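You operate a simulated robot arm through the tools that you are given. There is no shell and no other tool.

The job below is to be done with a simulated two-armed robot. You get a single attempt, and the scene is never put back.

JOB
Change the pump board over from motor to lamp and light it.
Fine: The board on the blue stand. Green switch and red rotary switch off first; no plug is moved while the rotary switch is on. Blue plug to LAMP +, green plug to LAMP -. Both switches on again at the end. Where these are worked on the way, their far stop is far enough and under half their travel is too little: red rotary switch.

The check looks at the end state, three seconds after you hand in, the way a careful person would. Anything else that was tipped, shoved, dropped, spilled or broken makes it a failure.

ROBOT AND FRAMES
Two 7-joint arms with fingered hands on one trunk that stands fixed in place. Base frame: the origin is at the foot of the trunk, x ahead of it, y to its left, z up. Lengths are in mm, angles in degrees, forces in N, time in s.
The left shoulder is at [80, 241, 1467], the right one opposite. Each reaches about 1128 mm from its shoulder. Payload 4.9 kg a hand.
The tool frame of a hand sits at the grasp point between the pads (the TCP): z along the fingers, y along the line on which they close. The tips reach 32 mm beyond it. The gripper opens to 200 mm; its body begins 89 mm behind the TCP. The gripper is a hand of 4 fingers: y runs from the thumb to the fingers, the wrist lies at [0, 0, -267] in the tool frame, and closing takes about 1.5 s.
Orientation is that of the tool frame in the base frame, as a unit quaternion [w, x, y, z]. With the fingers straight down and closing along the base's y, the tool's x points along the base's -x, its y along +y and its z along -z.

CONTROLS
- The arms move only by the tool arm_command. It takes "left_series", "right_series" or both (then of equal length, played together; a hand with none holds still); each is a list of rows, each a list of 7 numbers: the closure, from 0 (fully open) to 1 (shut), then the shift along the tool's x, y, z in mm, then the turn, a rotation vector about the tool's x, y, z in degrees. In form: [[grip, tx, ty, tz, ax, ay, az], ...]. A call has 1 to 20 rows; each row is the pose to reach, as a shift and turn from the pose commanded when the call began, along the tool's axes at that moment. Rows are played at 5 a second. More than 50 mm and 8.6 degrees between two rows, or a gripper value outside its range, and nothing of the call is played. A pose out of reach is approached as far as the arm can. The call stops where the force on the tool passes 80 N (or 10 N more than at its start, if that is more) or the arm is blocked; 0.2 s more then pass. The fingers move at their own pace (about 72 mm/s each) and stop on an object; they squeeze with about 30 N. The grip force told is the motor's: it shows also when the fingers shut on nothing. Time passes only in rows, and 0.2 s behind the last, so rows that repeat a pose let the fingers close. It gives the time, the measured TCP pose, the force on the tool (base axes), the opening and the grip force at its end, in the units of the frame above (readings bear some noise), with the torque about the TCP (base axes, N m) and any sound that the robot's microphone picked up.
- Cameras (640 x 400 px; columns grow to the right, rows downward): "scene" is now at [113, -0.4, 1630]; the picture's right is [0.00, -1.00, -0.00], its down [-0.67, -0.00, -0.74] and it looks along [0.74, 0.00, -0.67] (base axes); focal length 363 px, centre (320, 200). "left" rides on the left gripper at [-69, -69, -116] in its tool frame; the picture's right is [0.71, -0.71, 0.00], its down [0.54, 0.54, -0.64] and it looks along [0.45, 0.45, 0.77] (tool axes); focal length 226 px, centre (320, 200). "right" rides on the right gripper at [69, -69, -116] in its tool frame; the picture's right is [0.71, 0.71, 0.00], its down [-0.54, 0.54, -0.64] and it looks along [-0.45, 0.45, 0.77] (tool axes); focal length 226 px, centre (320, 200). There is no depth. A picture from a camera that has moved, and an enlarged one, comes with that camera's place and axes in the base frame and with its lens.
- snapshot(camera): a new picture of that camera. No time passes.
- move_column(by): slides the trunk up (or, below 0, down) by that many mm; the arms and the scene camera ride with it, the base frame stays. It gives what a move gives, with no picture.
- preshape(shape, hand): the hand has 4 fingers and takes this shape, open, in about a second: jaw (thumb against the fingers, like two jaws); tri (thumb and two fingers); tip (a fingertip pinch); poke (one finger out to press); point (the index stretched); flat (the hand flat); cup (the hand cupped); fist (a fist). The gripper value then closes the fingers along that shape, each until it touches; the sizes above hold for jaw. It gives what a move gives, with no picture.
- head_to(pan, tilt): turns the head with the scene camera to pan (to the left, within 86 degrees either way) and tilt (down, from -29 to 69), counted from straight ahead of the robot. It gives what a move gives.
- enlarge(camera, box): a new picture of the part [left, top, right, bottom] of that camera's present view, enlarged. No time passes.
- close_job(): hands the job in; it is judged then, once.

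Nothing tells you positions but the pictures and the camera data. Unless the task says otherwise, let go and move clear before handing in.

The tools are called after "Emit:" as name(argument=value, ...) on one line, values as JSON. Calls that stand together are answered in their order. arm_command: Moves the arms, as the interface text tells. Its arguments: {"type":"object","properties":{"left_series":{"type":"array"},"right_series":{"type":"array"}},"required":[]} The other tools are called the same way: move_column (by) moves the trunk up or down; preshape (shape, hand) gives the hand a shape; head_to (pan, tilt) turns the head that bears the scene camera; snapshot (camera) takes a picture; enlarge (camera, box) takes an enlarged picture of a part of a camera's view; close_job () hands the job in.

At the start:

```text
time_s: 0.0
left_tool_pos: [709.0, 148.0, 1184.3]
left_tool_rot: [0.001, 0.0, 1.0, 0.0]
left_contact_force: [-0.2, -0.4, 0.2]
left_ft_torque: [0.03, -0.01, -0.03]
left_gripper_width: 200.0
left_grip_force: 0.1
left_shape: jaw
right_tool_pos: [715.0, -440.3, 1178.0]
right_tool_rot: [-0.001, 0.0, 1.0, 0.0]
right_contact_force: [0.0, 0.8, 0.1]
right_ft_torque: [0.0, -0.02, -0.02]
right_gripper_width: 199.7
right_grip_force: 0.0
right_shape: jaw
trunk travel left (down, up): [-375.0, 465.0]
head pan, tilt (commanded): [0.1, 41.9]
```

scene: 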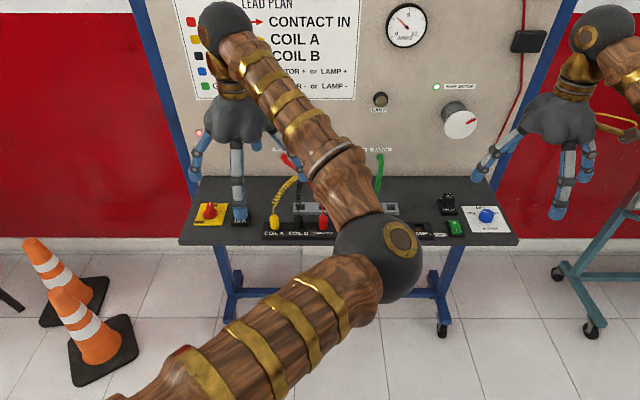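
right: 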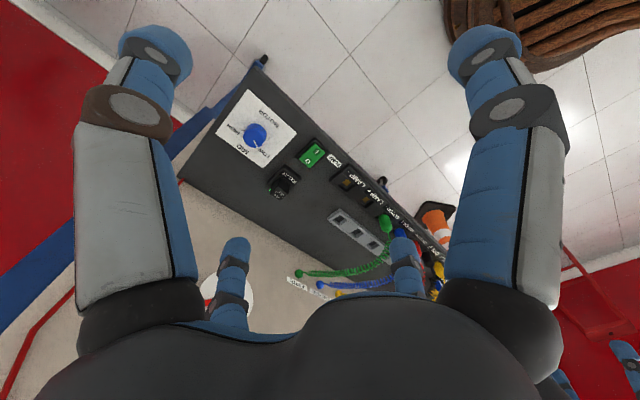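
left: 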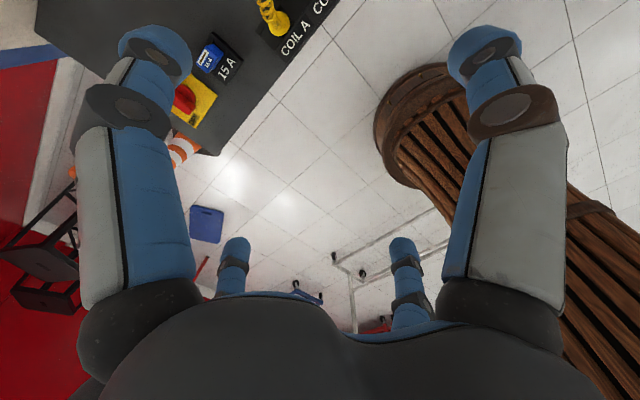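

I see a board on a blue stand with a red rotary switch at left, a green rocker switch at right, and plugs in the middle, partly hidden by the left arm. I'll enlarge views to understand the layout before moving.

Emit:
enlarge(camera="scene", box=[180, 130, 350, 250])

Emit:
enlarge(camera="scene", box=[350, 130, 520, 250])

Emit:
enlarge(camera="right", box=[180, 60, 460, 320])

Emit:
enlarge(camera="scene", box=[160, 0, 540, 180])

```text
3.33 times, centred on (265, 190) of scene
camera zoom: at [113.0, -0.4, 1630.0], right [0.0, -1.0, 0.0], down [-0.67, 0.0, -0.74], along [0.74, 0.0, -0.67], focal length 1210 px, centre (503, 233)
```

zoom: 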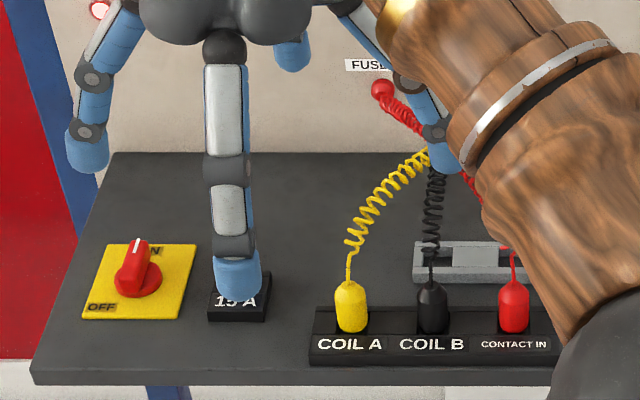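

```text
3.33 times, centred on (435, 190) of scene
camera zoom: at [113.0, -0.4, 1630.0], right [0.0, -1.0, 0.0], down [-0.67, 0.0, -0.74], along [0.74, 0.0, -0.67], focal length 1210 px, centre (-63, 233)
```

zoom: 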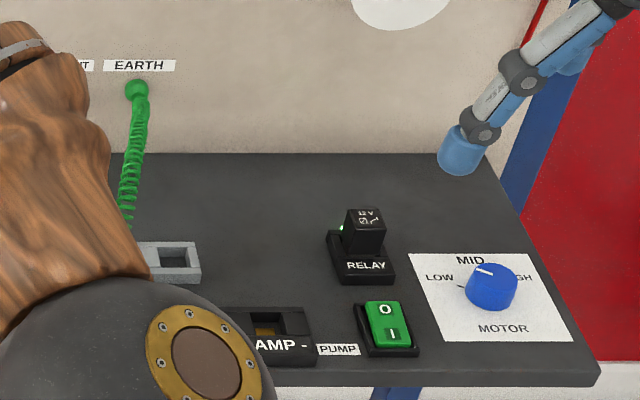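

```text
1.54 times, centred on (320, 190) of right
camera zoom: at [646.2, -508.6, 1294.3], right [-0.71, 0.71, 0.0], down [0.54, 0.54, 0.64], along [0.45, 0.45, -0.77], focal length 348 px, centre (320, 215)
```

zoom: 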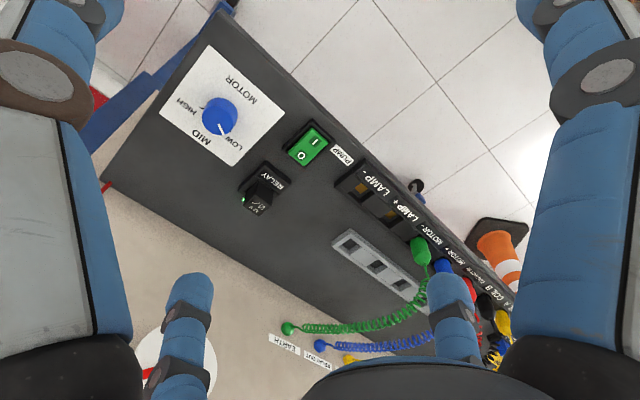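

```text
1.68 times, centred on (350, 90) of scene
camera zoom: at [113.0, -0.4, 1630.0], right [0.0, -1.0, 0.0], down [-0.67, 0.0, -0.74], along [0.74, 0.0, -0.67], focal length 611 px, centre (270, 385)
```

zoom: 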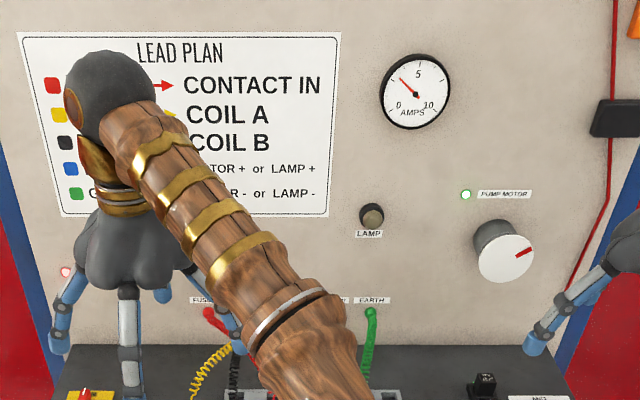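

The rotary switch is at about (871, 316), the plugs row at x≈825 spaced ~69 mm along y, and the board top around z≈880. The left arm hides the middle, so I'll move it to the left to see the plugs.

Emit:
arm_command(left_series=[[0, 0, 40, 0, 0, 0, 0], [0, 0, 80, 0, 0, 0, 0], [0, 0, 120, 0, 0, 0, 0], [0, 0, 160, 0, 0, 0, 0], [0, 0, 200, 0, 0, 0, 0], [0, 0, 240, 0, 0, 0, 0], [0, 0, 270, 0, 0, 0, 0]])

Emit:
snapshot(camera="scene")

Emit:
snapshot(camera="left")

```text
time_s: 1.6
left_tool_pos: [709.6, 420.7, 1184.1]
left_tool_rot: [0.0, 0.0, 1.0, -0.001]
left_contact_force: [0.1, -0.3, -0.1]
left_ft_torque: [0.02, 0.0, 0.03]
left_gripper_width: 199.9
left_grip_force: 0.1
left_shape: jaw
right_tool_pos: [715.2, -439.3, 1177.8]
right_tool_rot: [-0.001, 0.0, 1.0, -0.001]
right_contact_force: [0.7, -0.5, -0.5]
right_ft_torque: [0.0, -0.01, 0.03]
right_gripper_width: 200.1
right_grip_force: 0.1
right_shape: jaw
trunk travel left (down, up): [-375.0, 465.0]
head pan, tilt (commanded): [0.1, 41.9]
```

```text
taken
camera scene: at [113.3, 1.5, 1630.0], right [0.0, -1.0, 0.0], down [-0.67, 0.0, -0.74], along [0.74, 0.0, -0.67], focal length 363 px, centre (320, 200)
```

scene: 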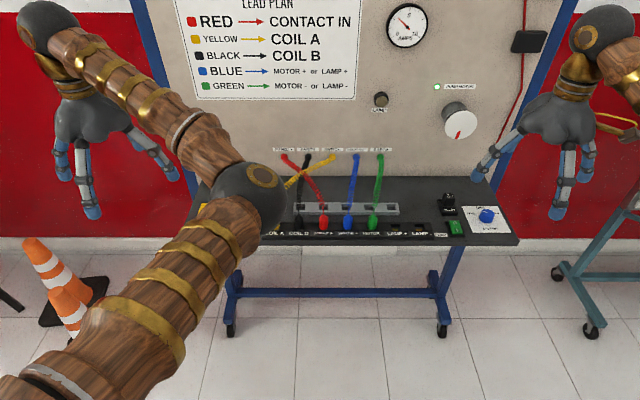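

```text
taken
camera left: at [779.1, 352.4, 1299.2], right [-0.71, -0.71, 0.0], down [-0.54, 0.54, 0.64], along [-0.46, 0.45, -0.77], focal length 226 px, centre (320, 200)
```

left: 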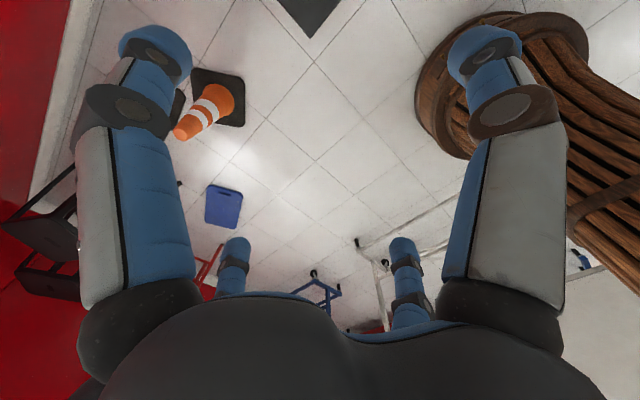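

The plugs are visible now. I'll enlarge the board centre for detail.

Emit:
enlarge(camera="scene", box=[260, 140, 400, 240])

Emit:
enlarge(camera="scene", box=[380, 170, 520, 250])

Emit:
enlarge(camera="right", box=[320, 140, 440, 240])

```text
4.00 times, centred on (330, 190) of scene
camera zoom: at [113.3, 1.5, 1630.0], right [0.0, -1.0, 0.0], down [-0.67, 0.0, -0.74], along [0.74, 0.0, -0.67], focal length 1452 px, centre (280, 240)
```

zoom: 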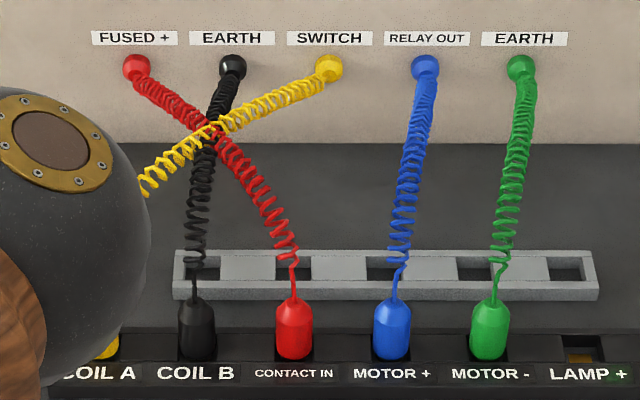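

```text
4.57 times, centred on (450, 210) of scene
camera zoom: at [113.3, 1.5, 1630.0], right [0.0, -1.0, 0.0], down [-0.67, 0.0, -0.74], along [0.74, 0.0, -0.67], focal length 1659 px, centre (-274, 154)
```

zoom: 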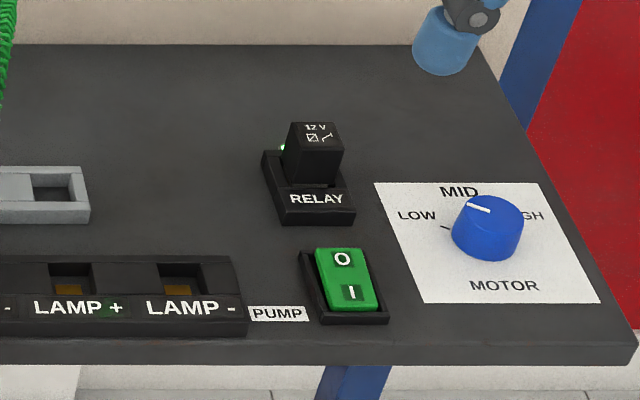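

```text
4.00 times, centred on (380, 190) of right
camera zoom: at [646.4, -507.1, 1294.8], right [-0.71, 0.71, 0.0], down [0.54, 0.54, 0.64], along [0.45, 0.45, -0.77], focal length 904 px, centre (80, 240)
```

zoom: 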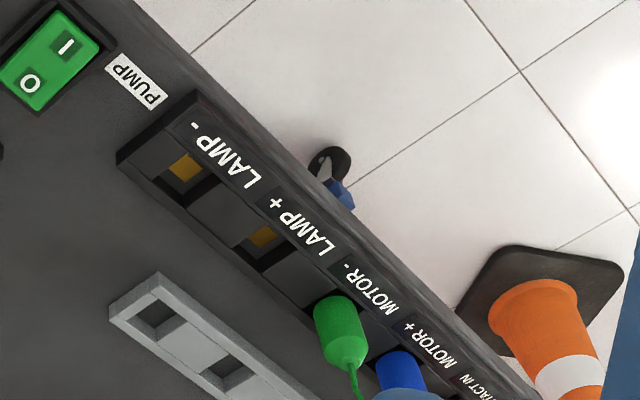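

The whole layout is clear: black bar of sockets with plugs, grey park rack behind, green rocker near (801, -370, 912). Before approaching I'll try out hand shapes in free air to learn the finger geometry.

Emit:
preshape(shape="tip", hand="right")

Emit:
snapshot(camera="right")

Emit:
enlarge(camera="scene", box=[460, 0, 640, 240])

Emit:
preshape(shape="poke", hand="left")

Emit:
snapshot(camera="left")

Emit:
enlarge(camera="scene", box=[0, 0, 200, 240])

```text
time_s: 2.5
left_tool_pos: [707.9, 418.5, 1185.2]
left_tool_rot: [0.0, 0.0, 1.0, 0.0]
left_contact_force: [0.1, 0.7, 0.2]
left_ft_torque: [0.01, -0.03, -0.03]
left_gripper_width: 200.1
left_grip_force: 0.1
left_shape: jaw
right_tool_pos: [714.4, -441.0, 1177.9]
right_tool_rot: [0.0, 0.0, 1.0, 0.0]
right_contact_force: [-0.5, 0.1, 0.2]
right_ft_torque: [0.01, 0.01, 0.03]
right_gripper_width: 200.0
right_grip_force: 0.2
right_shape: tip
trunk travel left (down, up): [-375.0, 465.0]
head pan, tilt (commanded): [0.1, 41.9]
```

```text
taken
camera right: at [646.2, -508.8, 1294.2], right [-0.71, 0.71, 0.0], down [0.54, 0.54, 0.64], along [0.45, 0.45, -0.77], focal length 226 px, centre (320, 200)
```

right: 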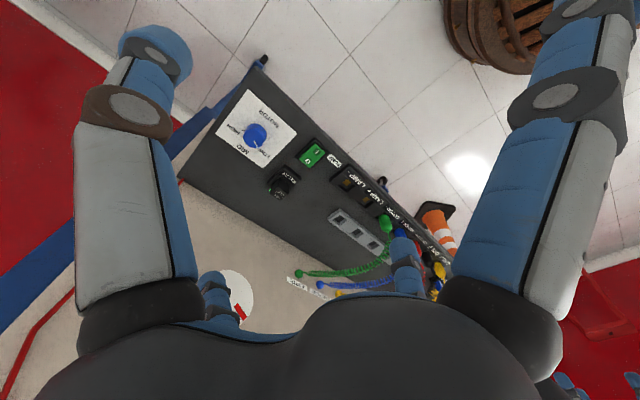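

```text
1.67 times, centred on (550, 120) of scene
camera zoom: at [113.0, -0.6, 1630.0], right [0.0, -1.0, 0.0], down [-0.67, 0.0, -0.74], along [0.74, 0.0, -0.67], focal length 605 px, centre (-63, 333)
```

zoom: 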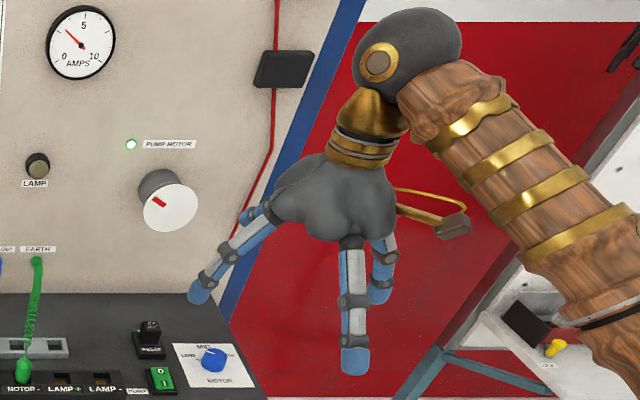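

```text
time_s: 3.4
left_tool_pos: [708.7, 417.2, 1185.0]
left_tool_rot: [0.0, 0.0, 1.0, -0.001]
left_contact_force: [0.0, -0.4, -0.2]
left_ft_torque: [0.0, 0.01, 0.02]
left_gripper_width: 0.0
left_grip_force: 0.1
left_shape: poke
right_tool_pos: [715.7, -441.1, 1177.9]
right_tool_rot: [-0.001, 0.0, 1.0, 0.001]
right_contact_force: [-0.8, 0.4, 0.8]
right_ft_torque: [-0.01, -0.01, -0.01]
right_gripper_width: 200.0
right_grip_force: 0.0
right_shape: tip
trunk travel left (down, up): [-375.0, 465.0]
head pan, tilt (commanded): [0.1, 41.9]
```

```text
taken
camera left: at [778.9, 350.4, 1299.8], right [-0.71, -0.71, 0.0], down [-0.54, 0.54, 0.64], along [-0.46, 0.45, -0.77], focal length 226 px, centre (320, 200)
```

left: 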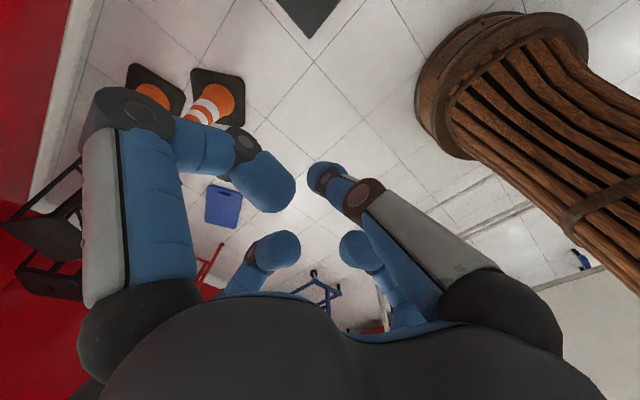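

```text
1.67 times, centred on (100, 120) of scene
camera zoom: at [113.1, -0.2, 1630.0], right [0.0, -1.0, 0.0], down [-0.67, 0.0, -0.74], along [0.74, 0.0, -0.67], focal length 605 px, centre (687, 333)
```

zoom: 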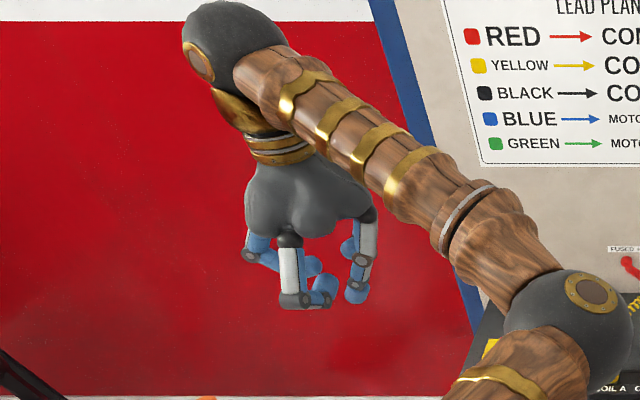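

Tip shape pinches along y with the two side fingers spread out along x. I'll check how the hands look closed, and the other shapes.

Emit:
arm_command(right_series=[[1, 0, 0, 0, 0, 0, 0], [1, 0, 0, 0, 0, 0, 0], [1, 0, 0, 0, 0, 0, 0], [1, 0, 0, 0, 0, 0, 0], [1, 0, 0, 0, 0, 0, 0], [1, 0, 0, 0, 0, 0, 0], [1, 0, 0, 0, 0, 0, 0], [1, 0, 0, 0, 0, 0, 0]], left_series=[[1, 0, 0, 0, 0, 0, 0], [1, 0, 0, 0, 0, 0, 0], [1, 0, 0, 0, 0, 0, 0], [1, 0, 0, 0, 0, 0, 0], [1, 0, 0, 0, 0, 0, 0], [1, 0, 0, 0, 0, 0, 0], [1, 0, 0, 0, 0, 0, 0], [1, 0, 0, 0, 0, 0, 0]])

Emit:
snapshot(camera="right")

Emit:
snapshot(camera="left")

Emit:
enlarge(camera="scene", box=[460, 0, 640, 240])

Emit:
enlarge(camera="scene", box=[0, 0, 200, 240])

```text
time_s: 5.2
left_tool_pos: [708.9, 419.2, 1184.5]
left_tool_rot: [0.0, 0.001, 1.0, 0.0]
left_contact_force: [-0.8, 0.6, -0.7]
left_ft_torque: [-0.04, 0.03, -0.01]
left_gripper_width: 0.0
left_grip_force: 0.0
left_shape: poke
right_tool_pos: [715.3, -439.4, 1176.9]
right_tool_rot: [0.0, 0.0, 1.0, 0.0]
right_contact_force: [0.2, -1.2, 0.6]
right_ft_torque: [-0.02, -0.02, -0.02]
right_gripper_width: 0.2
right_grip_force: 24.4
right_shape: tip
trunk travel left (down, up): [-375.0, 465.0]
head pan, tilt (commanded): [0.1, 41.9]
```

```text
taken
camera right: at [646.3, -508.5, 1294.3], right [-0.71, 0.71, 0.0], down [0.54, 0.54, 0.64], along [0.45, 0.45, -0.77], focal length 226 px, centre (320, 200)
```

right: 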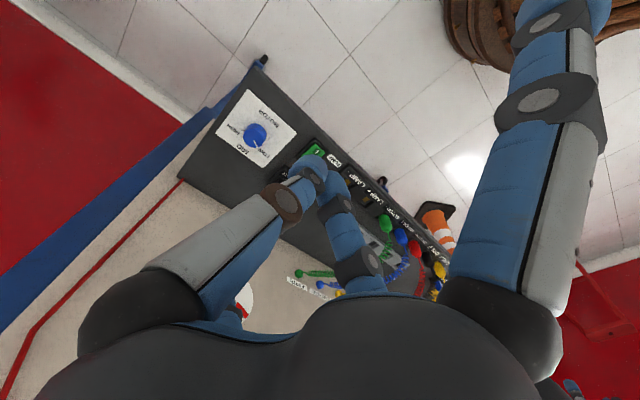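

```text
taken
camera left: at [778.9, 350.6, 1299.8], right [-0.71, -0.71, 0.0], down [-0.54, 0.54, 0.64], along [-0.45, 0.45, -0.77], focal length 226 px, centre (320, 200)
```

left: 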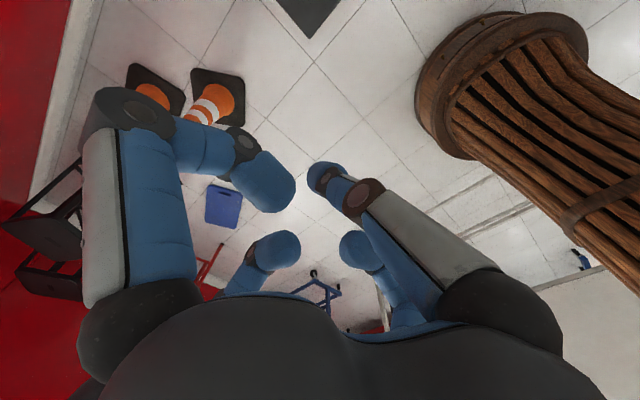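

```text
1.67 times, centred on (550, 120) of scene
camera zoom: at [113.0, -0.3, 1630.0], right [0.0, -1.0, 0.0], down [-0.67, 0.0, -0.74], along [0.74, 0.0, -0.67], focal length 605 px, centre (-63, 333)
```

zoom: 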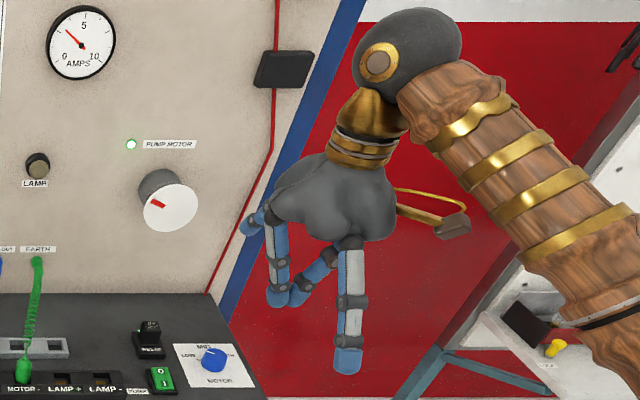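

```text
1.67 times, centred on (100, 120) of scene
camera zoom: at [113.0, -0.3, 1630.0], right [0.0, -1.0, 0.0], down [-0.67, 0.0, -0.74], along [0.74, 0.0, -0.67], focal length 605 px, centre (687, 333)
```

zoom: 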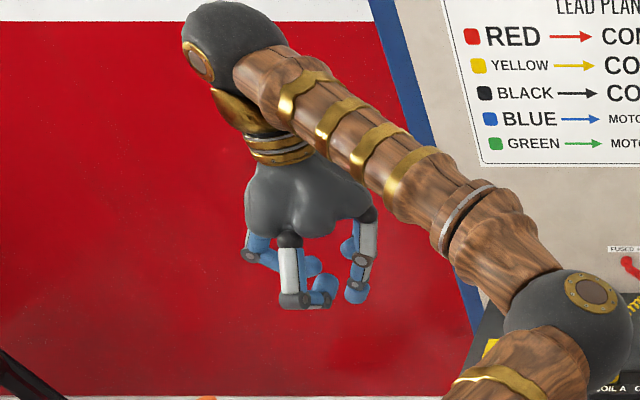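

Poke puts the thumb tip exactly on the tool axis 32 mm past the TCP, and tip shape pinches along y. Next I bring the left hand (tip shape, open) over the red rotary switch to view it, and the right hand in poke shape towards the rocker.

Emit:
preshape(shape="tip", hand="left")

Emit:
preshape(shape="poke", hand="right")

Emit:
arm_command(left_series=[[0, -30, -20, 20, 0, 0, 0], [0, -60, -40, 40, 0, 0, 0], [0, -95, -60, 60, 0, 0, 0], [0, -130, -80, 80, 0, 0, 0], [0, -162, -103, 90, 0, 0, 0]], right_series=[[0, -25, 15, 30, 0, 0, 0], [0, -50, 35, 60, 0, 0, 0], [0, -75, 50, 90, 0, 0, 0], [0, -86, 70, 120, 0, 0, 0], [0, -86, 70, 140, 0, 0, 0]])

Emit:
snapshot(camera="left")

Emit:
snapshot(camera="right")

Emit:
snapshot(camera="scene")

```text
time_s: 6.1
left_tool_pos: [709.5, 419.6, 1184.8]
left_tool_rot: [0.0, 0.0, 1.0, 0.0]
left_contact_force: [-0.2, -0.3, 0.6]
left_ft_torque: [0.01, 0.0, -0.02]
left_gripper_width: 199.8
left_grip_force: 0.0
left_shape: tip
right_tool_pos: [715.3, -440.7, 1177.7]
right_tool_rot: [0.0, 0.0, 1.0, 0.0]
right_contact_force: [-0.1, -0.6, 0.8]
right_ft_torque: [0.01, 0.0, -0.04]
right_gripper_width: 0.1
right_grip_force: 29.9
right_shape: tip
trunk travel left (down, up): [-375.0, 465.0]
head pan, tilt (commanded): [0.1, 41.9]
```

```text
time_s: 7.0
left_tool_pos: [709.0, 419.8, 1185.0]
left_tool_rot: [0.0, 0.0, 1.0, 0.0]
left_contact_force: [-0.5, 0.2, 0.5]
left_ft_torque: [0.0, -0.02, -0.01]
left_gripper_width: 199.9
left_grip_force: 0.1
left_shape: tip
right_tool_pos: [714.9, -440.9, 1177.0]
right_tool_rot: [0.0, 0.0, 1.0, 0.0]
right_contact_force: [-0.3, -0.5, -0.5]
right_ft_torque: [-0.01, -0.01, 0.0]
right_gripper_width: 0.0
right_grip_force: 0.0
right_shape: poke
trunk travel left (down, up): [-375.0, 465.0]
head pan, tilt (commanded): [0.1, 41.9]
```

```text
time_s: 8.2
left_tool_pos: [869.6, 314.5, 1093.4]
left_tool_rot: [-0.001, -0.002, 1.0, 0.001]
left_contact_force: [0.4, -0.4, 0.0]
left_ft_torque: [0.02, 0.02, 0.01]
left_gripper_width: 199.8
left_grip_force: 0.0
left_shape: tip
right_tool_pos: [803.3, -371.2, 1036.3]
right_tool_rot: [0.0, 0.0, 1.0, 0.001]
right_contact_force: [0.2, -0.4, -0.1]
right_ft_torque: [0.02, 0.01, 0.0]
right_gripper_width: 0.1
right_grip_force: 0.0
right_shape: poke
trunk travel left (down, up): [-375.0, 465.0]
head pan, tilt (commanded): [0.1, 41.9]
```

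```text
taken
camera left: at [939.5, 245.5, 1208.9], right [-0.71, -0.71, 0.0], down [-0.54, 0.54, 0.64], along [-0.46, 0.45, -0.76], focal length 226 px, centre (320, 200)
```

left: 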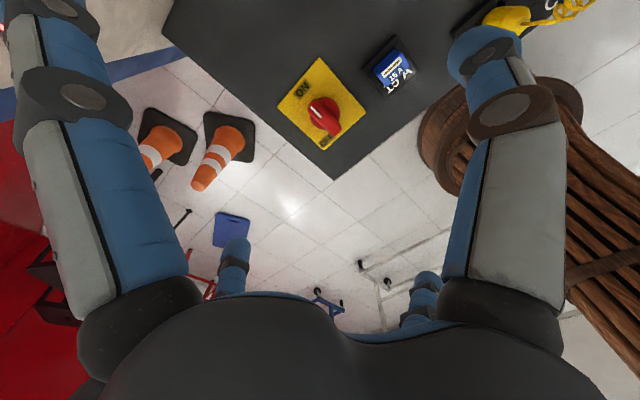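

```text
taken
camera right: at [733.8, -438.5, 1152.6], right [-0.71, 0.71, 0.0], down [0.54, 0.54, 0.64], along [0.45, 0.46, -0.77], focal length 226 px, centre (320, 200)
```

right: 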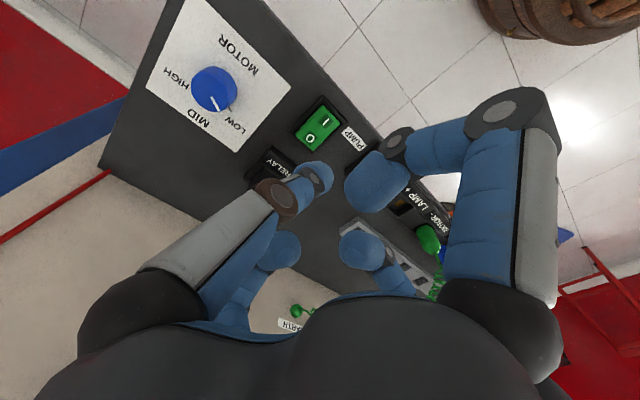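

```text
taken
camera scene: at [114.0, -1.2, 1630.0], right [0.0, -1.0, 0.0], down [-0.67, 0.0, -0.74], along [0.74, 0.0, -0.67], focal length 363 px, centre (320, 200)
```

scene: 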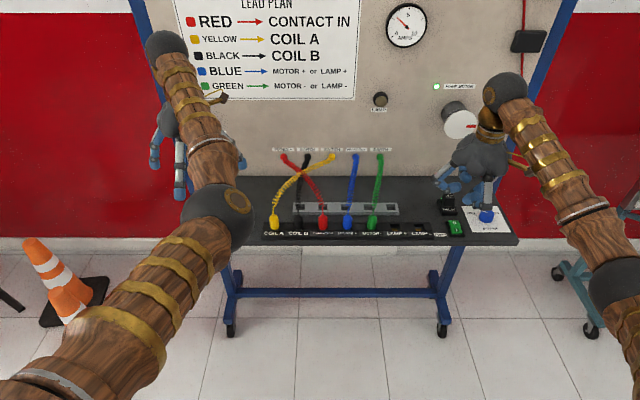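

The hands are above the switches; I'll enlarge both to read the knob pointer and rocker state.

Emit:
enlarge(camera="left", box=[240, 20, 440, 180])

Emit:
enlarge(camera="right", box=[240, 70, 440, 230])

Emit:
enlarge(camera="scene", box=[400, 140, 520, 250])

```text
2.50 times, centred on (340, 100) of left
camera zoom: at [939.5, 245.5, 1208.9], right [-0.71, -0.71, 0.0], down [-0.54, 0.54, 0.64], along [-0.46, 0.45, -0.76], focal length 565 px, centre (270, 450)
```

zoom: 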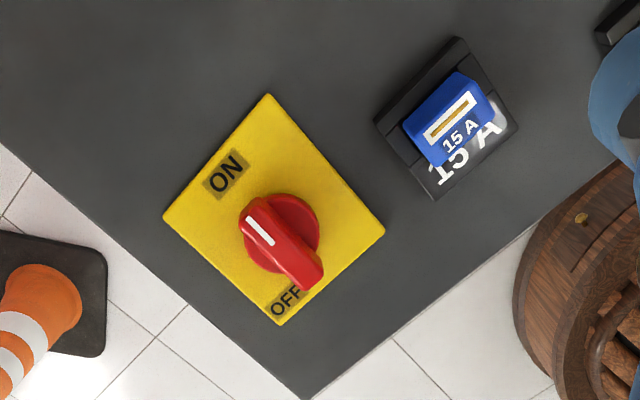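

```text
2.50 times, centred on (340, 150) of right
camera zoom: at [733.8, -438.5, 1152.6], right [-0.71, 0.71, 0.0], down [0.54, 0.54, 0.64], along [0.45, 0.46, -0.77], focal length 565 px, centre (270, 325)
```

zoom: 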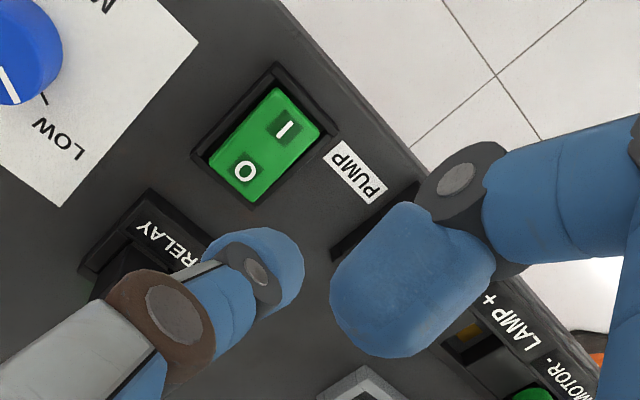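

```text
3.64 times, centred on (460, 195) of scene
camera zoom: at [114.0, -1.2, 1630.0], right [0.0, -1.0, 0.0], down [-0.67, 0.0, -0.74], along [0.74, 0.0, -0.67], focal length 1320 px, centre (-189, 218)
```

zoom: 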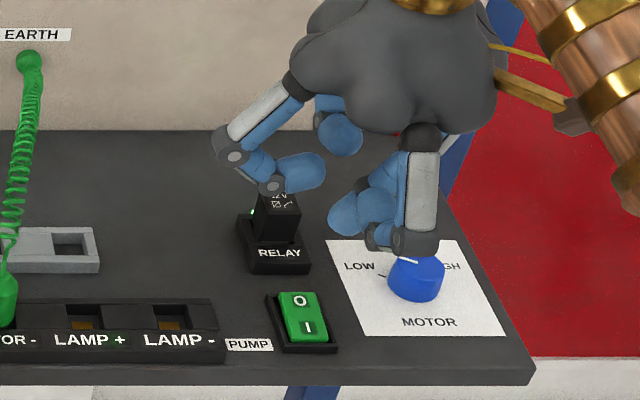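

The knob's pointer faces ON (straight back, +x) with OFF at front-left, so it turns counter-clockwise; the rocker's O end is the far (+x) end at about (816, -371). I'll press O with the right thumb tip first, descending in steps.

Emit:
arm_command(right_series=[[0, -15, -1, 20, 0, 0, 0], [0, -15, -1, 45, 0, 0, 0], [0, -15, -1, 65, 0, 0, 0], [0, -15, -1, 78, 0, 0, 0]])

Emit:
enlarge(camera="scene", box=[420, 170, 520, 250])

Emit:
snapshot(camera="right")

```text
time_s: 9.2
left_tool_pos: [869.3, 314.6, 1094.0]
left_tool_rot: [0.0, 0.001, 1.0, 0.0]
left_contact_force: [0.4, 0.8, 0.4]
left_ft_torque: [-0.01, 0.01, 0.02]
left_gripper_width: 200.1
left_grip_force: 0.1
left_shape: tip
right_tool_pos: [820.9, -370.3, 959.2]
right_tool_rot: [0.001, -0.001, 1.0, -0.001]
right_contact_force: [0.3, -0.6, -0.7]
right_ft_torque: [0.01, 0.0, -0.01]
right_gripper_width: 0.2
right_grip_force: 0.1
right_shape: poke
trunk travel left (down, up): [-375.0, 465.0]
head pan, tilt (commanded): [0.1, 41.9]
```

```text
5.00 times, centred on (470, 210) of scene
camera zoom: at [113.9, 0.0, 1630.0], right [0.0, -1.0, 0.0], down [-0.67, 0.0, -0.74], along [0.74, 0.0, -0.67], focal length 1814 px, centre (-430, 150)
```

zoom: 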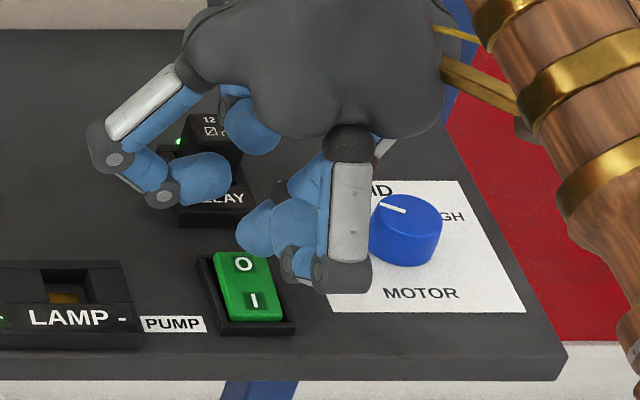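

```text
taken
camera right: at [751.0, -438.6, 1076.0], right [-0.71, 0.71, 0.0], down [0.54, 0.54, 0.64], along [0.45, 0.46, -0.77], focal length 226 px, centre (320, 200)
```

right: 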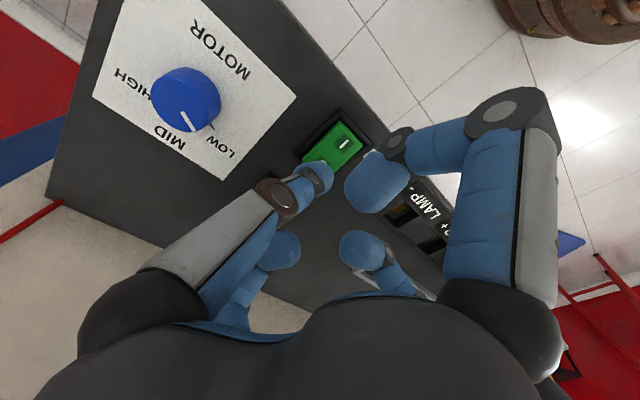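

The thumb tip is right over the O end. I'll lower it in small increments and watch the force.

Emit:
arm_command(right_series=[[0, 0, 0, 4, 0, 0, 0], [0, 0, 0, 8, 0, 0, 0], [0, 0, 0, 12, 0, 0, 0], [0, 0, 0, 14, 0, 0, 0]])

Emit:
enlarge(camera="scene", box=[420, 170, 520, 250])

```text
time_s: 10.2
left_tool_pos: [869.0, 314.2, 1094.2]
left_tool_rot: [-0.001, 0.0, 1.0, 0.0]
left_contact_force: [0.4, 0.3, -0.8]
left_ft_torque: [0.0, 0.01, 0.01]
left_gripper_width: 200.0
left_grip_force: 0.1
left_shape: tip
right_tool_pos: [817.9, -373.0, 946.9]
right_tool_rot: [0.0, 0.001, 1.0, 0.0]
right_contact_force: [-0.7, 0.2, 3.5]
right_ft_torque: [-0.06, 0.06, 0.01]
right_gripper_width: 0.0
right_grip_force: 0.1
right_shape: poke
trunk travel left (down, up): [-375.0, 465.0]
head pan, tilt (commanded): [0.1, 41.9]
```

```text
5.00 times, centred on (470, 210) of scene
camera zoom: at [113.0, -0.1, 1630.1], right [0.0, -1.0, 0.0], down [-0.67, 0.0, -0.74], along [0.74, 0.0, -0.67], focal length 1814 px, centre (-430, 150)
```

zoom: 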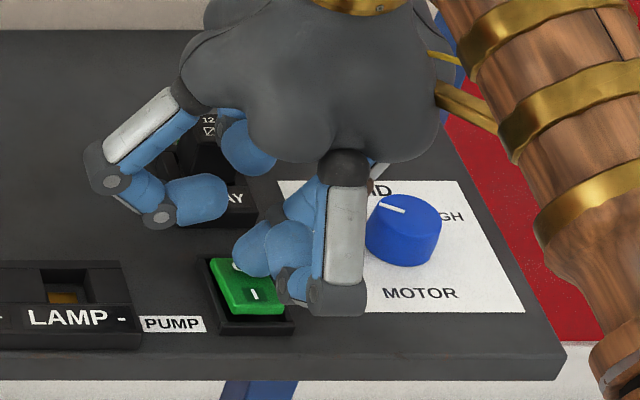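

Contact is felt (3.5 N) and the rocker is starting to tilt. I'll press a few mm further.

Emit:
arm_command(right_series=[[0, 0, 0, 2, 0, 0, 0], [0, 0, 0, 4, 0, 0, 0], [0, 0, 0, 5, 0, 0, 0]])

Emit:
enlarge(camera="scene", box=[370, 0, 540, 250])

```text
time_s: 11.0
left_tool_pos: [867.2, 314.7, 1097.0]
left_tool_rot: [0.0, 0.0, 1.0, 0.0]
left_contact_force: [0.5, 0.6, 0.0]
left_ft_torque: [0.02, 0.01, -0.02]
left_gripper_width: 200.0
left_grip_force: 0.0
left_shape: tip
right_tool_pos: [816.9, -374.0, 945.9]
right_tool_rot: [0.004, 0.001, 1.0, -0.001]
right_contact_force: [13.1, -9.6, 34.3]
right_ft_torque: [-0.31, -0.23, 0.07]
right_gripper_width: 0.2
right_grip_force: 0.1
right_shape: poke
trunk travel left (down, up): [-375.0, 465.0]
head pan, tilt (commanded): [0.1, 41.9]
```

```text
1.60 times, centred on (455, 125) of scene
camera zoom: at [110.6, 0.6, 1630.7], right [0.0, -1.0, 0.0], down [-0.67, 0.0, -0.75], along [0.75, 0.0, -0.67], focal length 581 px, centre (104, 320)
```

zoom: 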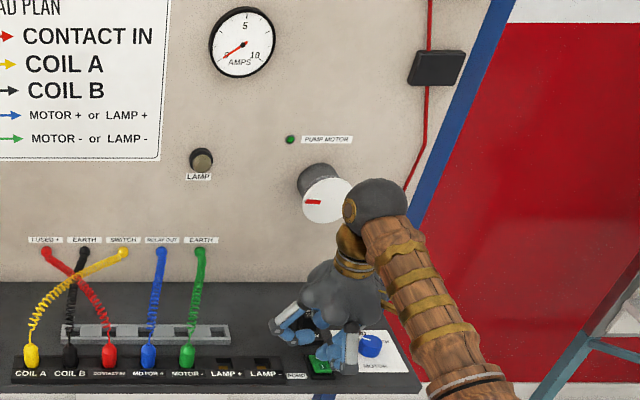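

The pump LED is off and the ammeter reads zero, so the rocker is off. I lift the right hand clear and lower the left hand above the red knob with fingers partly closed.

Emit:
arm_command(right_series=[[0, 0, 0, -20, 0, 0, 0], [0, 0, 0, -50, 0, 0, 0], [0, 15, 0, -90, 0, 0, 0], [0, 40, -40, -120, 0, 0, 0], [0, 70, -80, -150, 0, 0, 0], [0, 80, -100, -160, 0, 0, 0]], left_series=[[0.3, 2, 0, 15, 0, 0, 0], [0.5, 4, 0, 35, 0, 0, 0], [0.7, 7, -1, 60, 0, 0, 0], [0.7, 7, -1, 80, 0, 0, 0], [0.7, 7, -1, 90, 0, 0, 0], [0.7, 7, -1, 94, 0, 0, 0]])

Emit:
snapshot(camera="left")

Emit:
snapshot(camera="scene")

```text
refused: row 4 steps farther than a row can; nothing moved
```

```text
taken
camera left: at [936.8, 246.4, 1211.8], right [-0.71, -0.71, 0.0], down [-0.54, 0.54, 0.64], along [-0.45, 0.45, -0.77], focal length 226 px, centre (320, 200)
```

left: 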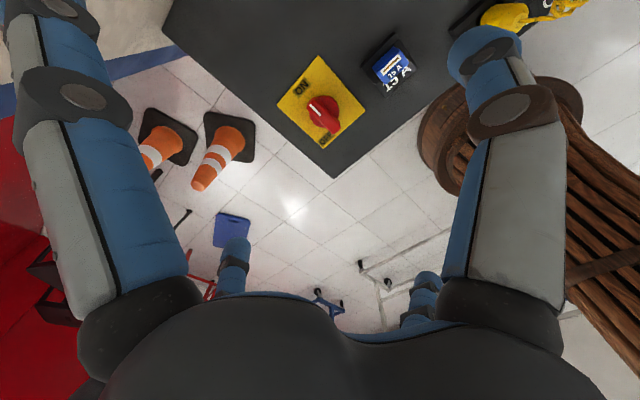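

```text
taken
camera scene: at [110.6, 0.6, 1630.7], right [0.0, -1.0, 0.0], down [-0.67, 0.0, -0.75], along [0.75, 0.0, -0.67], focal length 363 px, centre (320, 200)
```

scene: 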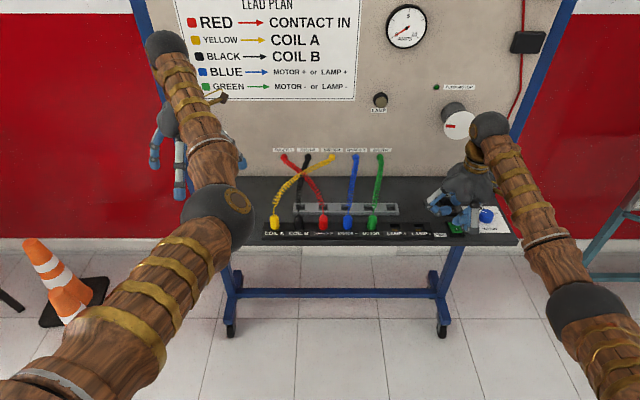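

The step size was too large; I'll repeat it with finer steps.

Emit:
arm_command(right_series=[[0, 0, 0, -20, 0, 0, 0], [0, 0, 0, -50, 0, 0, 0], [0, 10, 0, -85, 0, 0, 0], [0, 30, -20, -110, 0, 0, 0], [0, 50, -45, -135, 0, 0, 0], [0, 70, -70, -155, 0, 0, 0], [0, 80, -90, -160, 0, 0, 0]], left_series=[[0.3, 2, 0, 15, 0, 0, 0], [0.5, 4, 0, 35, 0, 0, 0], [0.7, 7, -1, 60, 0, 0, 0], [0.7, 7, -1, 80, 0, 0, 0], [0.7, 7, -1, 90, 0, 0, 0], [0.7, 7, -1, 94, 0, 0, 0], [0.7, 7, -1, 94, 0, 0, 0]])

Emit:
snapshot(camera="left")

Emit:
enlarge(camera="left", box=[220, 60, 420, 220])

Emit:
snapshot(camera="scene")

```text
time_s: 12.6
left_tool_pos: [863.3, 312.7, 1000.1]
left_tool_rot: [0.0, 0.001, 1.0, 0.0]
left_contact_force: [-0.3, -0.1, 0.3]
left_ft_torque: [0.0, -0.02, 0.01]
left_gripper_width: 60.4
left_grip_force: 0.1
left_shape: tip
right_tool_pos: [736.4, -461.2, 1099.7]
right_tool_rot: [0.001, 0.0, 1.0, 0.0]
right_contact_force: [-0.3, -0.9, -1.3]
right_ft_torque: [0.0, -0.01, -0.03]
right_gripper_width: 0.0
right_grip_force: 0.2
right_shape: poke
trunk travel left (down, up): [-375.0, 465.0]
head pan, tilt (commanded): [0.1, 41.9]
```

```text
taken
camera left: at [933.1, 244.5, 1115.6], right [-0.71, -0.71, 0.0], down [-0.54, 0.54, 0.64], along [-0.45, 0.46, -0.77], focal length 226 px, centre (320, 200)
```

left: 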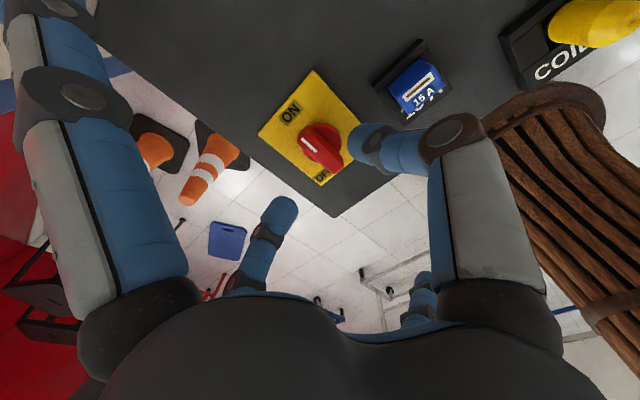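

```text
2.50 times, centred on (320, 140) of left
camera zoom: at [933.1, 244.5, 1115.6], right [-0.71, -0.71, 0.0], down [-0.54, 0.54, 0.64], along [-0.45, 0.46, -0.77], focal length 565 px, centre (320, 350)
```

zoom: 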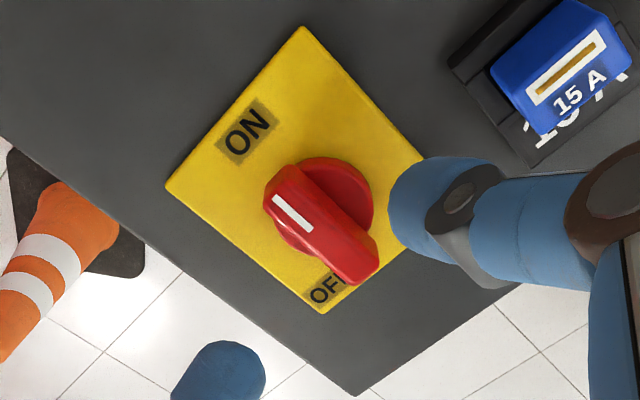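

```text
taken
camera scene: at [112.7, -1.3, 1630.0], right [0.0, -1.0, 0.0], down [-0.67, 0.0, -0.74], along [0.74, 0.0, -0.67], focal length 363 px, centre (320, 200)
```

scene: 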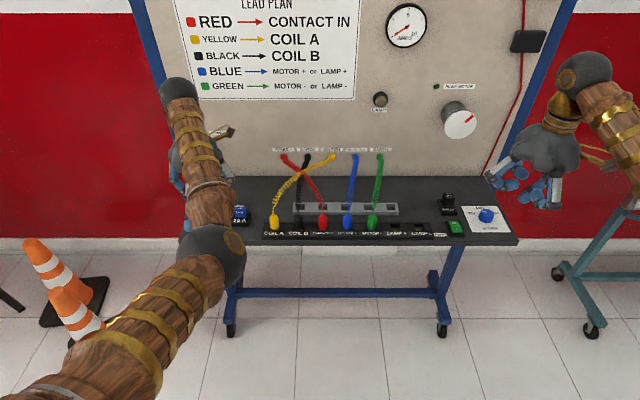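

The knob's handle is a bar about 16 mm wide, centred near (864, 313), top at z≈928. I'll narrow the fingers to ~44 mm and lower around it.

Emit:
arm_command(left_series=[[0.78, 0, -1, 12, 0, 0, 0], [0.78, 0, -1, 24, 0, 0, 0], [0.78, 0, -1, 36, 0, 0, 0], [0.78, 0, -1, 46, 0, 0, 0]])

Emit:
enlarge(camera="left", box=[200, 60, 440, 260])

Emit:
enlarge(camera="scene", box=[150, 160, 290, 260])

```text
time_s: 13.6
left_tool_pos: [864.0, 313.3, 953.3]
left_tool_rot: [0.001, 0.0, 1.0, 0.0]
left_contact_force: [0.7, 0.6, -0.4]
left_ft_torque: [0.01, 0.0, 0.0]
left_gripper_width: 44.3
left_grip_force: 0.1
left_shape: tip
right_tool_pos: [736.7, -462.2, 1100.9]
right_tool_rot: [0.0, 0.0, 1.0, 0.0]
right_contact_force: [-1.0, 0.6, -0.7]
right_ft_torque: [0.03, -0.04, -0.02]
right_gripper_width: 0.1
right_grip_force: 0.0
right_shape: poke
trunk travel left (down, up): [-375.0, 465.0]
head pan, tilt (commanded): [0.1, 41.9]
```

```text
2.00 times, centred on (320, 160) of left
camera zoom: at [933.4, 244.7, 1069.4], right [-0.71, -0.71, 0.0], down [-0.54, 0.54, 0.64], along [-0.46, 0.45, -0.77], focal length 452 px, centre (320, 280)
```

zoom: 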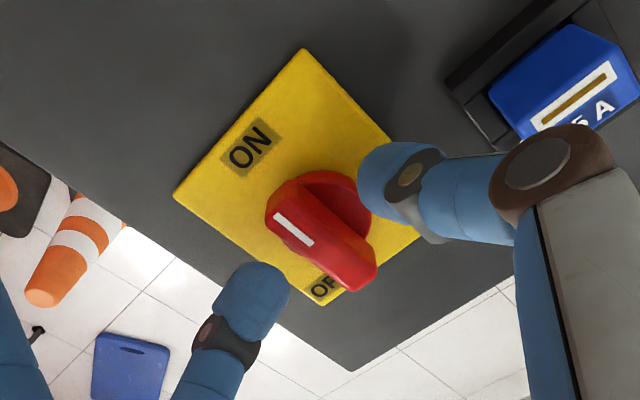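

```text
4.00 times, centred on (220, 210) of scene
camera zoom: at [113.2, -0.2, 1630.0], right [0.0, -1.0, 0.0], down [-0.67, 0.0, -0.74], along [0.74, 0.0, -0.67], focal length 1452 px, centre (720, 160)
```

zoom: 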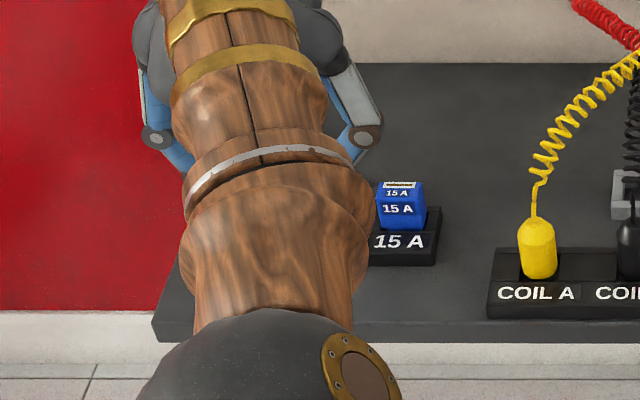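

The fingertips straddle the handle. I'll go down another 9 mm and close.

Emit:
arm_command(left_series=[[0.78, 0, 0, 5, 0, 0, 0], [0.78, 0, 0, 9, 0, 0, 0], [1, 0, 0, 9, 0, 0, 0], [1, 0, 0, 9, 0, 0, 0], [1, 0, 0, 9, 0, 0, 0], [1, 0, 0, 9, 0, 0, 0]])

Emit:
enlarge(camera="left", box=[200, 60, 440, 260])

```text
time_s: 15.0
left_tool_pos: [863.4, 313.8, 946.0]
left_tool_rot: [0.0, -0.001, 1.0, 0.001]
left_contact_force: [0.6, 0.2, 1.5]
left_ft_torque: [0.01, -0.03, 0.01]
left_gripper_width: 17.0
left_grip_force: 29.5
left_shape: tip
right_tool_pos: [735.4, -462.2, 1100.0]
right_tool_rot: [0.0, 0.0, 1.0, 0.0]
right_contact_force: [-0.6, -0.5, 0.2]
right_ft_torque: [0.04, -0.01, 0.03]
right_gripper_width: 0.0
right_grip_force: 0.1
right_shape: poke
trunk travel left (down, up): [-375.0, 465.0]
head pan, tilt (commanded): [0.1, 41.9]
```

```text
2.00 times, centred on (320, 160) of left
camera zoom: at [933.2, 244.8, 1061.0], right [-0.71, -0.71, 0.0], down [-0.54, 0.54, 0.64], along [-0.45, 0.45, -0.77], focal length 452 px, centre (320, 280)
```

zoom: 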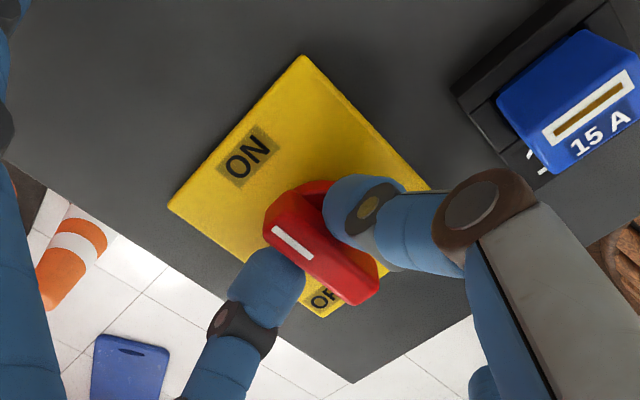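

Handle is gripped (17 mm). I now turn it counter-clockwise (tool az negative) in 8° steps, checking the torque.

Emit:
arm_command(left_series=[[1, 0, 0, 0, 0, 0, -6], [1, 0, 0, 0, 0, 0, -12], [1, 0, 0, 0, 0, 0, -18], [1, 0, 0, 0, 0, 0, -24]])

Emit:
enlarge(camera="left", box=[200, 60, 440, 260])

```text
time_s: 16.0
left_tool_pos: [863.3, 314.1, 945.2]
left_tool_rot: [-0.001, -0.208, 0.978, 0.0]
left_contact_force: [-1.8, 5.6, 2.7]
left_ft_torque: [0.38, 0.15, -0.05]
left_gripper_width: 16.8
left_grip_force: 30.3
left_shape: tip
right_tool_pos: [736.0, -460.8, 1101.2]
right_tool_rot: [0.001, -0.001, 1.0, 0.0]
right_contact_force: [-0.1, 0.8, 0.2]
right_ft_torque: [-0.01, 0.02, -0.03]
right_gripper_width: 0.1
right_grip_force: 0.0
right_shape: poke
trunk travel left (down, up): [-375.0, 465.0]
head pan, tilt (commanded): [0.1, 41.9]
```

```text
2.00 times, centred on (320, 160) of left
camera zoom: at [954.5, 279.7, 1061.1], right [-0.36, -0.93, 0.0], down [-0.72, 0.27, 0.64], along [-0.6, 0.23, -0.77], focal length 452 px, centre (320, 280)
```

zoom: 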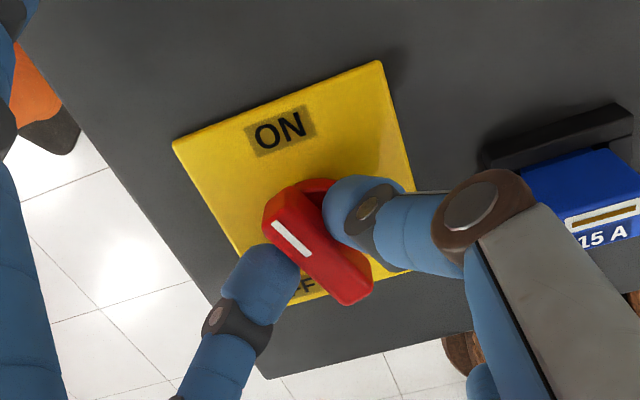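

The knob turns along with the hand with little torque. Continuing.

Emit:
arm_command(left_series=[[1, 0, 0, 0, 0, 0, -6], [1, 0, 0, 0, 0, 0, -12], [1, 0, 0, 0, 0, 0, -18], [1, 0, 0, 0, 0, 0, -24], [1, 0, 0, 0, 0, 0, -30], [1, 0, 0, 0, 0, 0, -36]])

Emit:
enlarge(camera="left", box=[200, 60, 440, 260])

Emit:
snapshot(camera="scene")

```text
time_s: 17.4
left_tool_pos: [862.6, 314.6, 946.6]
left_tool_rot: [0.0, -0.502, 0.865, 0.001]
left_contact_force: [-3.1, 11.3, 7.4]
left_ft_torque: [0.52, 0.3, -0.03]
left_gripper_width: 16.7
left_grip_force: 29.6
left_shape: tip
right_tool_pos: [735.1, -460.7, 1101.6]
right_tool_rot: [0.001, 0.0, 1.0, 0.0]
right_contact_force: [0.2, -0.1, 0.2]
right_ft_torque: [-0.01, -0.03, -0.02]
right_gripper_width: 0.0
right_grip_force: 0.0
right_shape: poke
trunk travel left (down, up): [-375.0, 465.0]
head pan, tilt (commanded): [0.1, 41.9]
```

```text
2.00 times, centred on (320, 160) of left
camera zoom: at [957.0, 340.1, 1061.3], right [0.26, -0.97, 0.0], down [-0.74, -0.2, 0.64], along [-0.62, -0.17, -0.77], focal length 452 px, centre (320, 280)
```

zoom: 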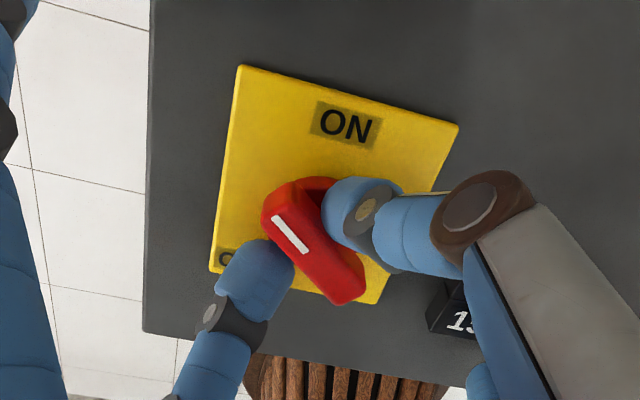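

```text
taken
camera scene: at [111.6, 1.0, 1630.2], right [0.0, -1.0, 0.0], down [-0.67, 0.0, -0.74], along [0.74, 0.0, -0.67], focal length 363 px, centre (320, 200)
```

scene: 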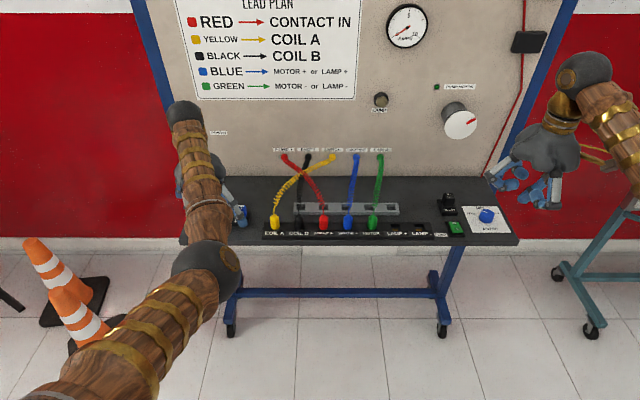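

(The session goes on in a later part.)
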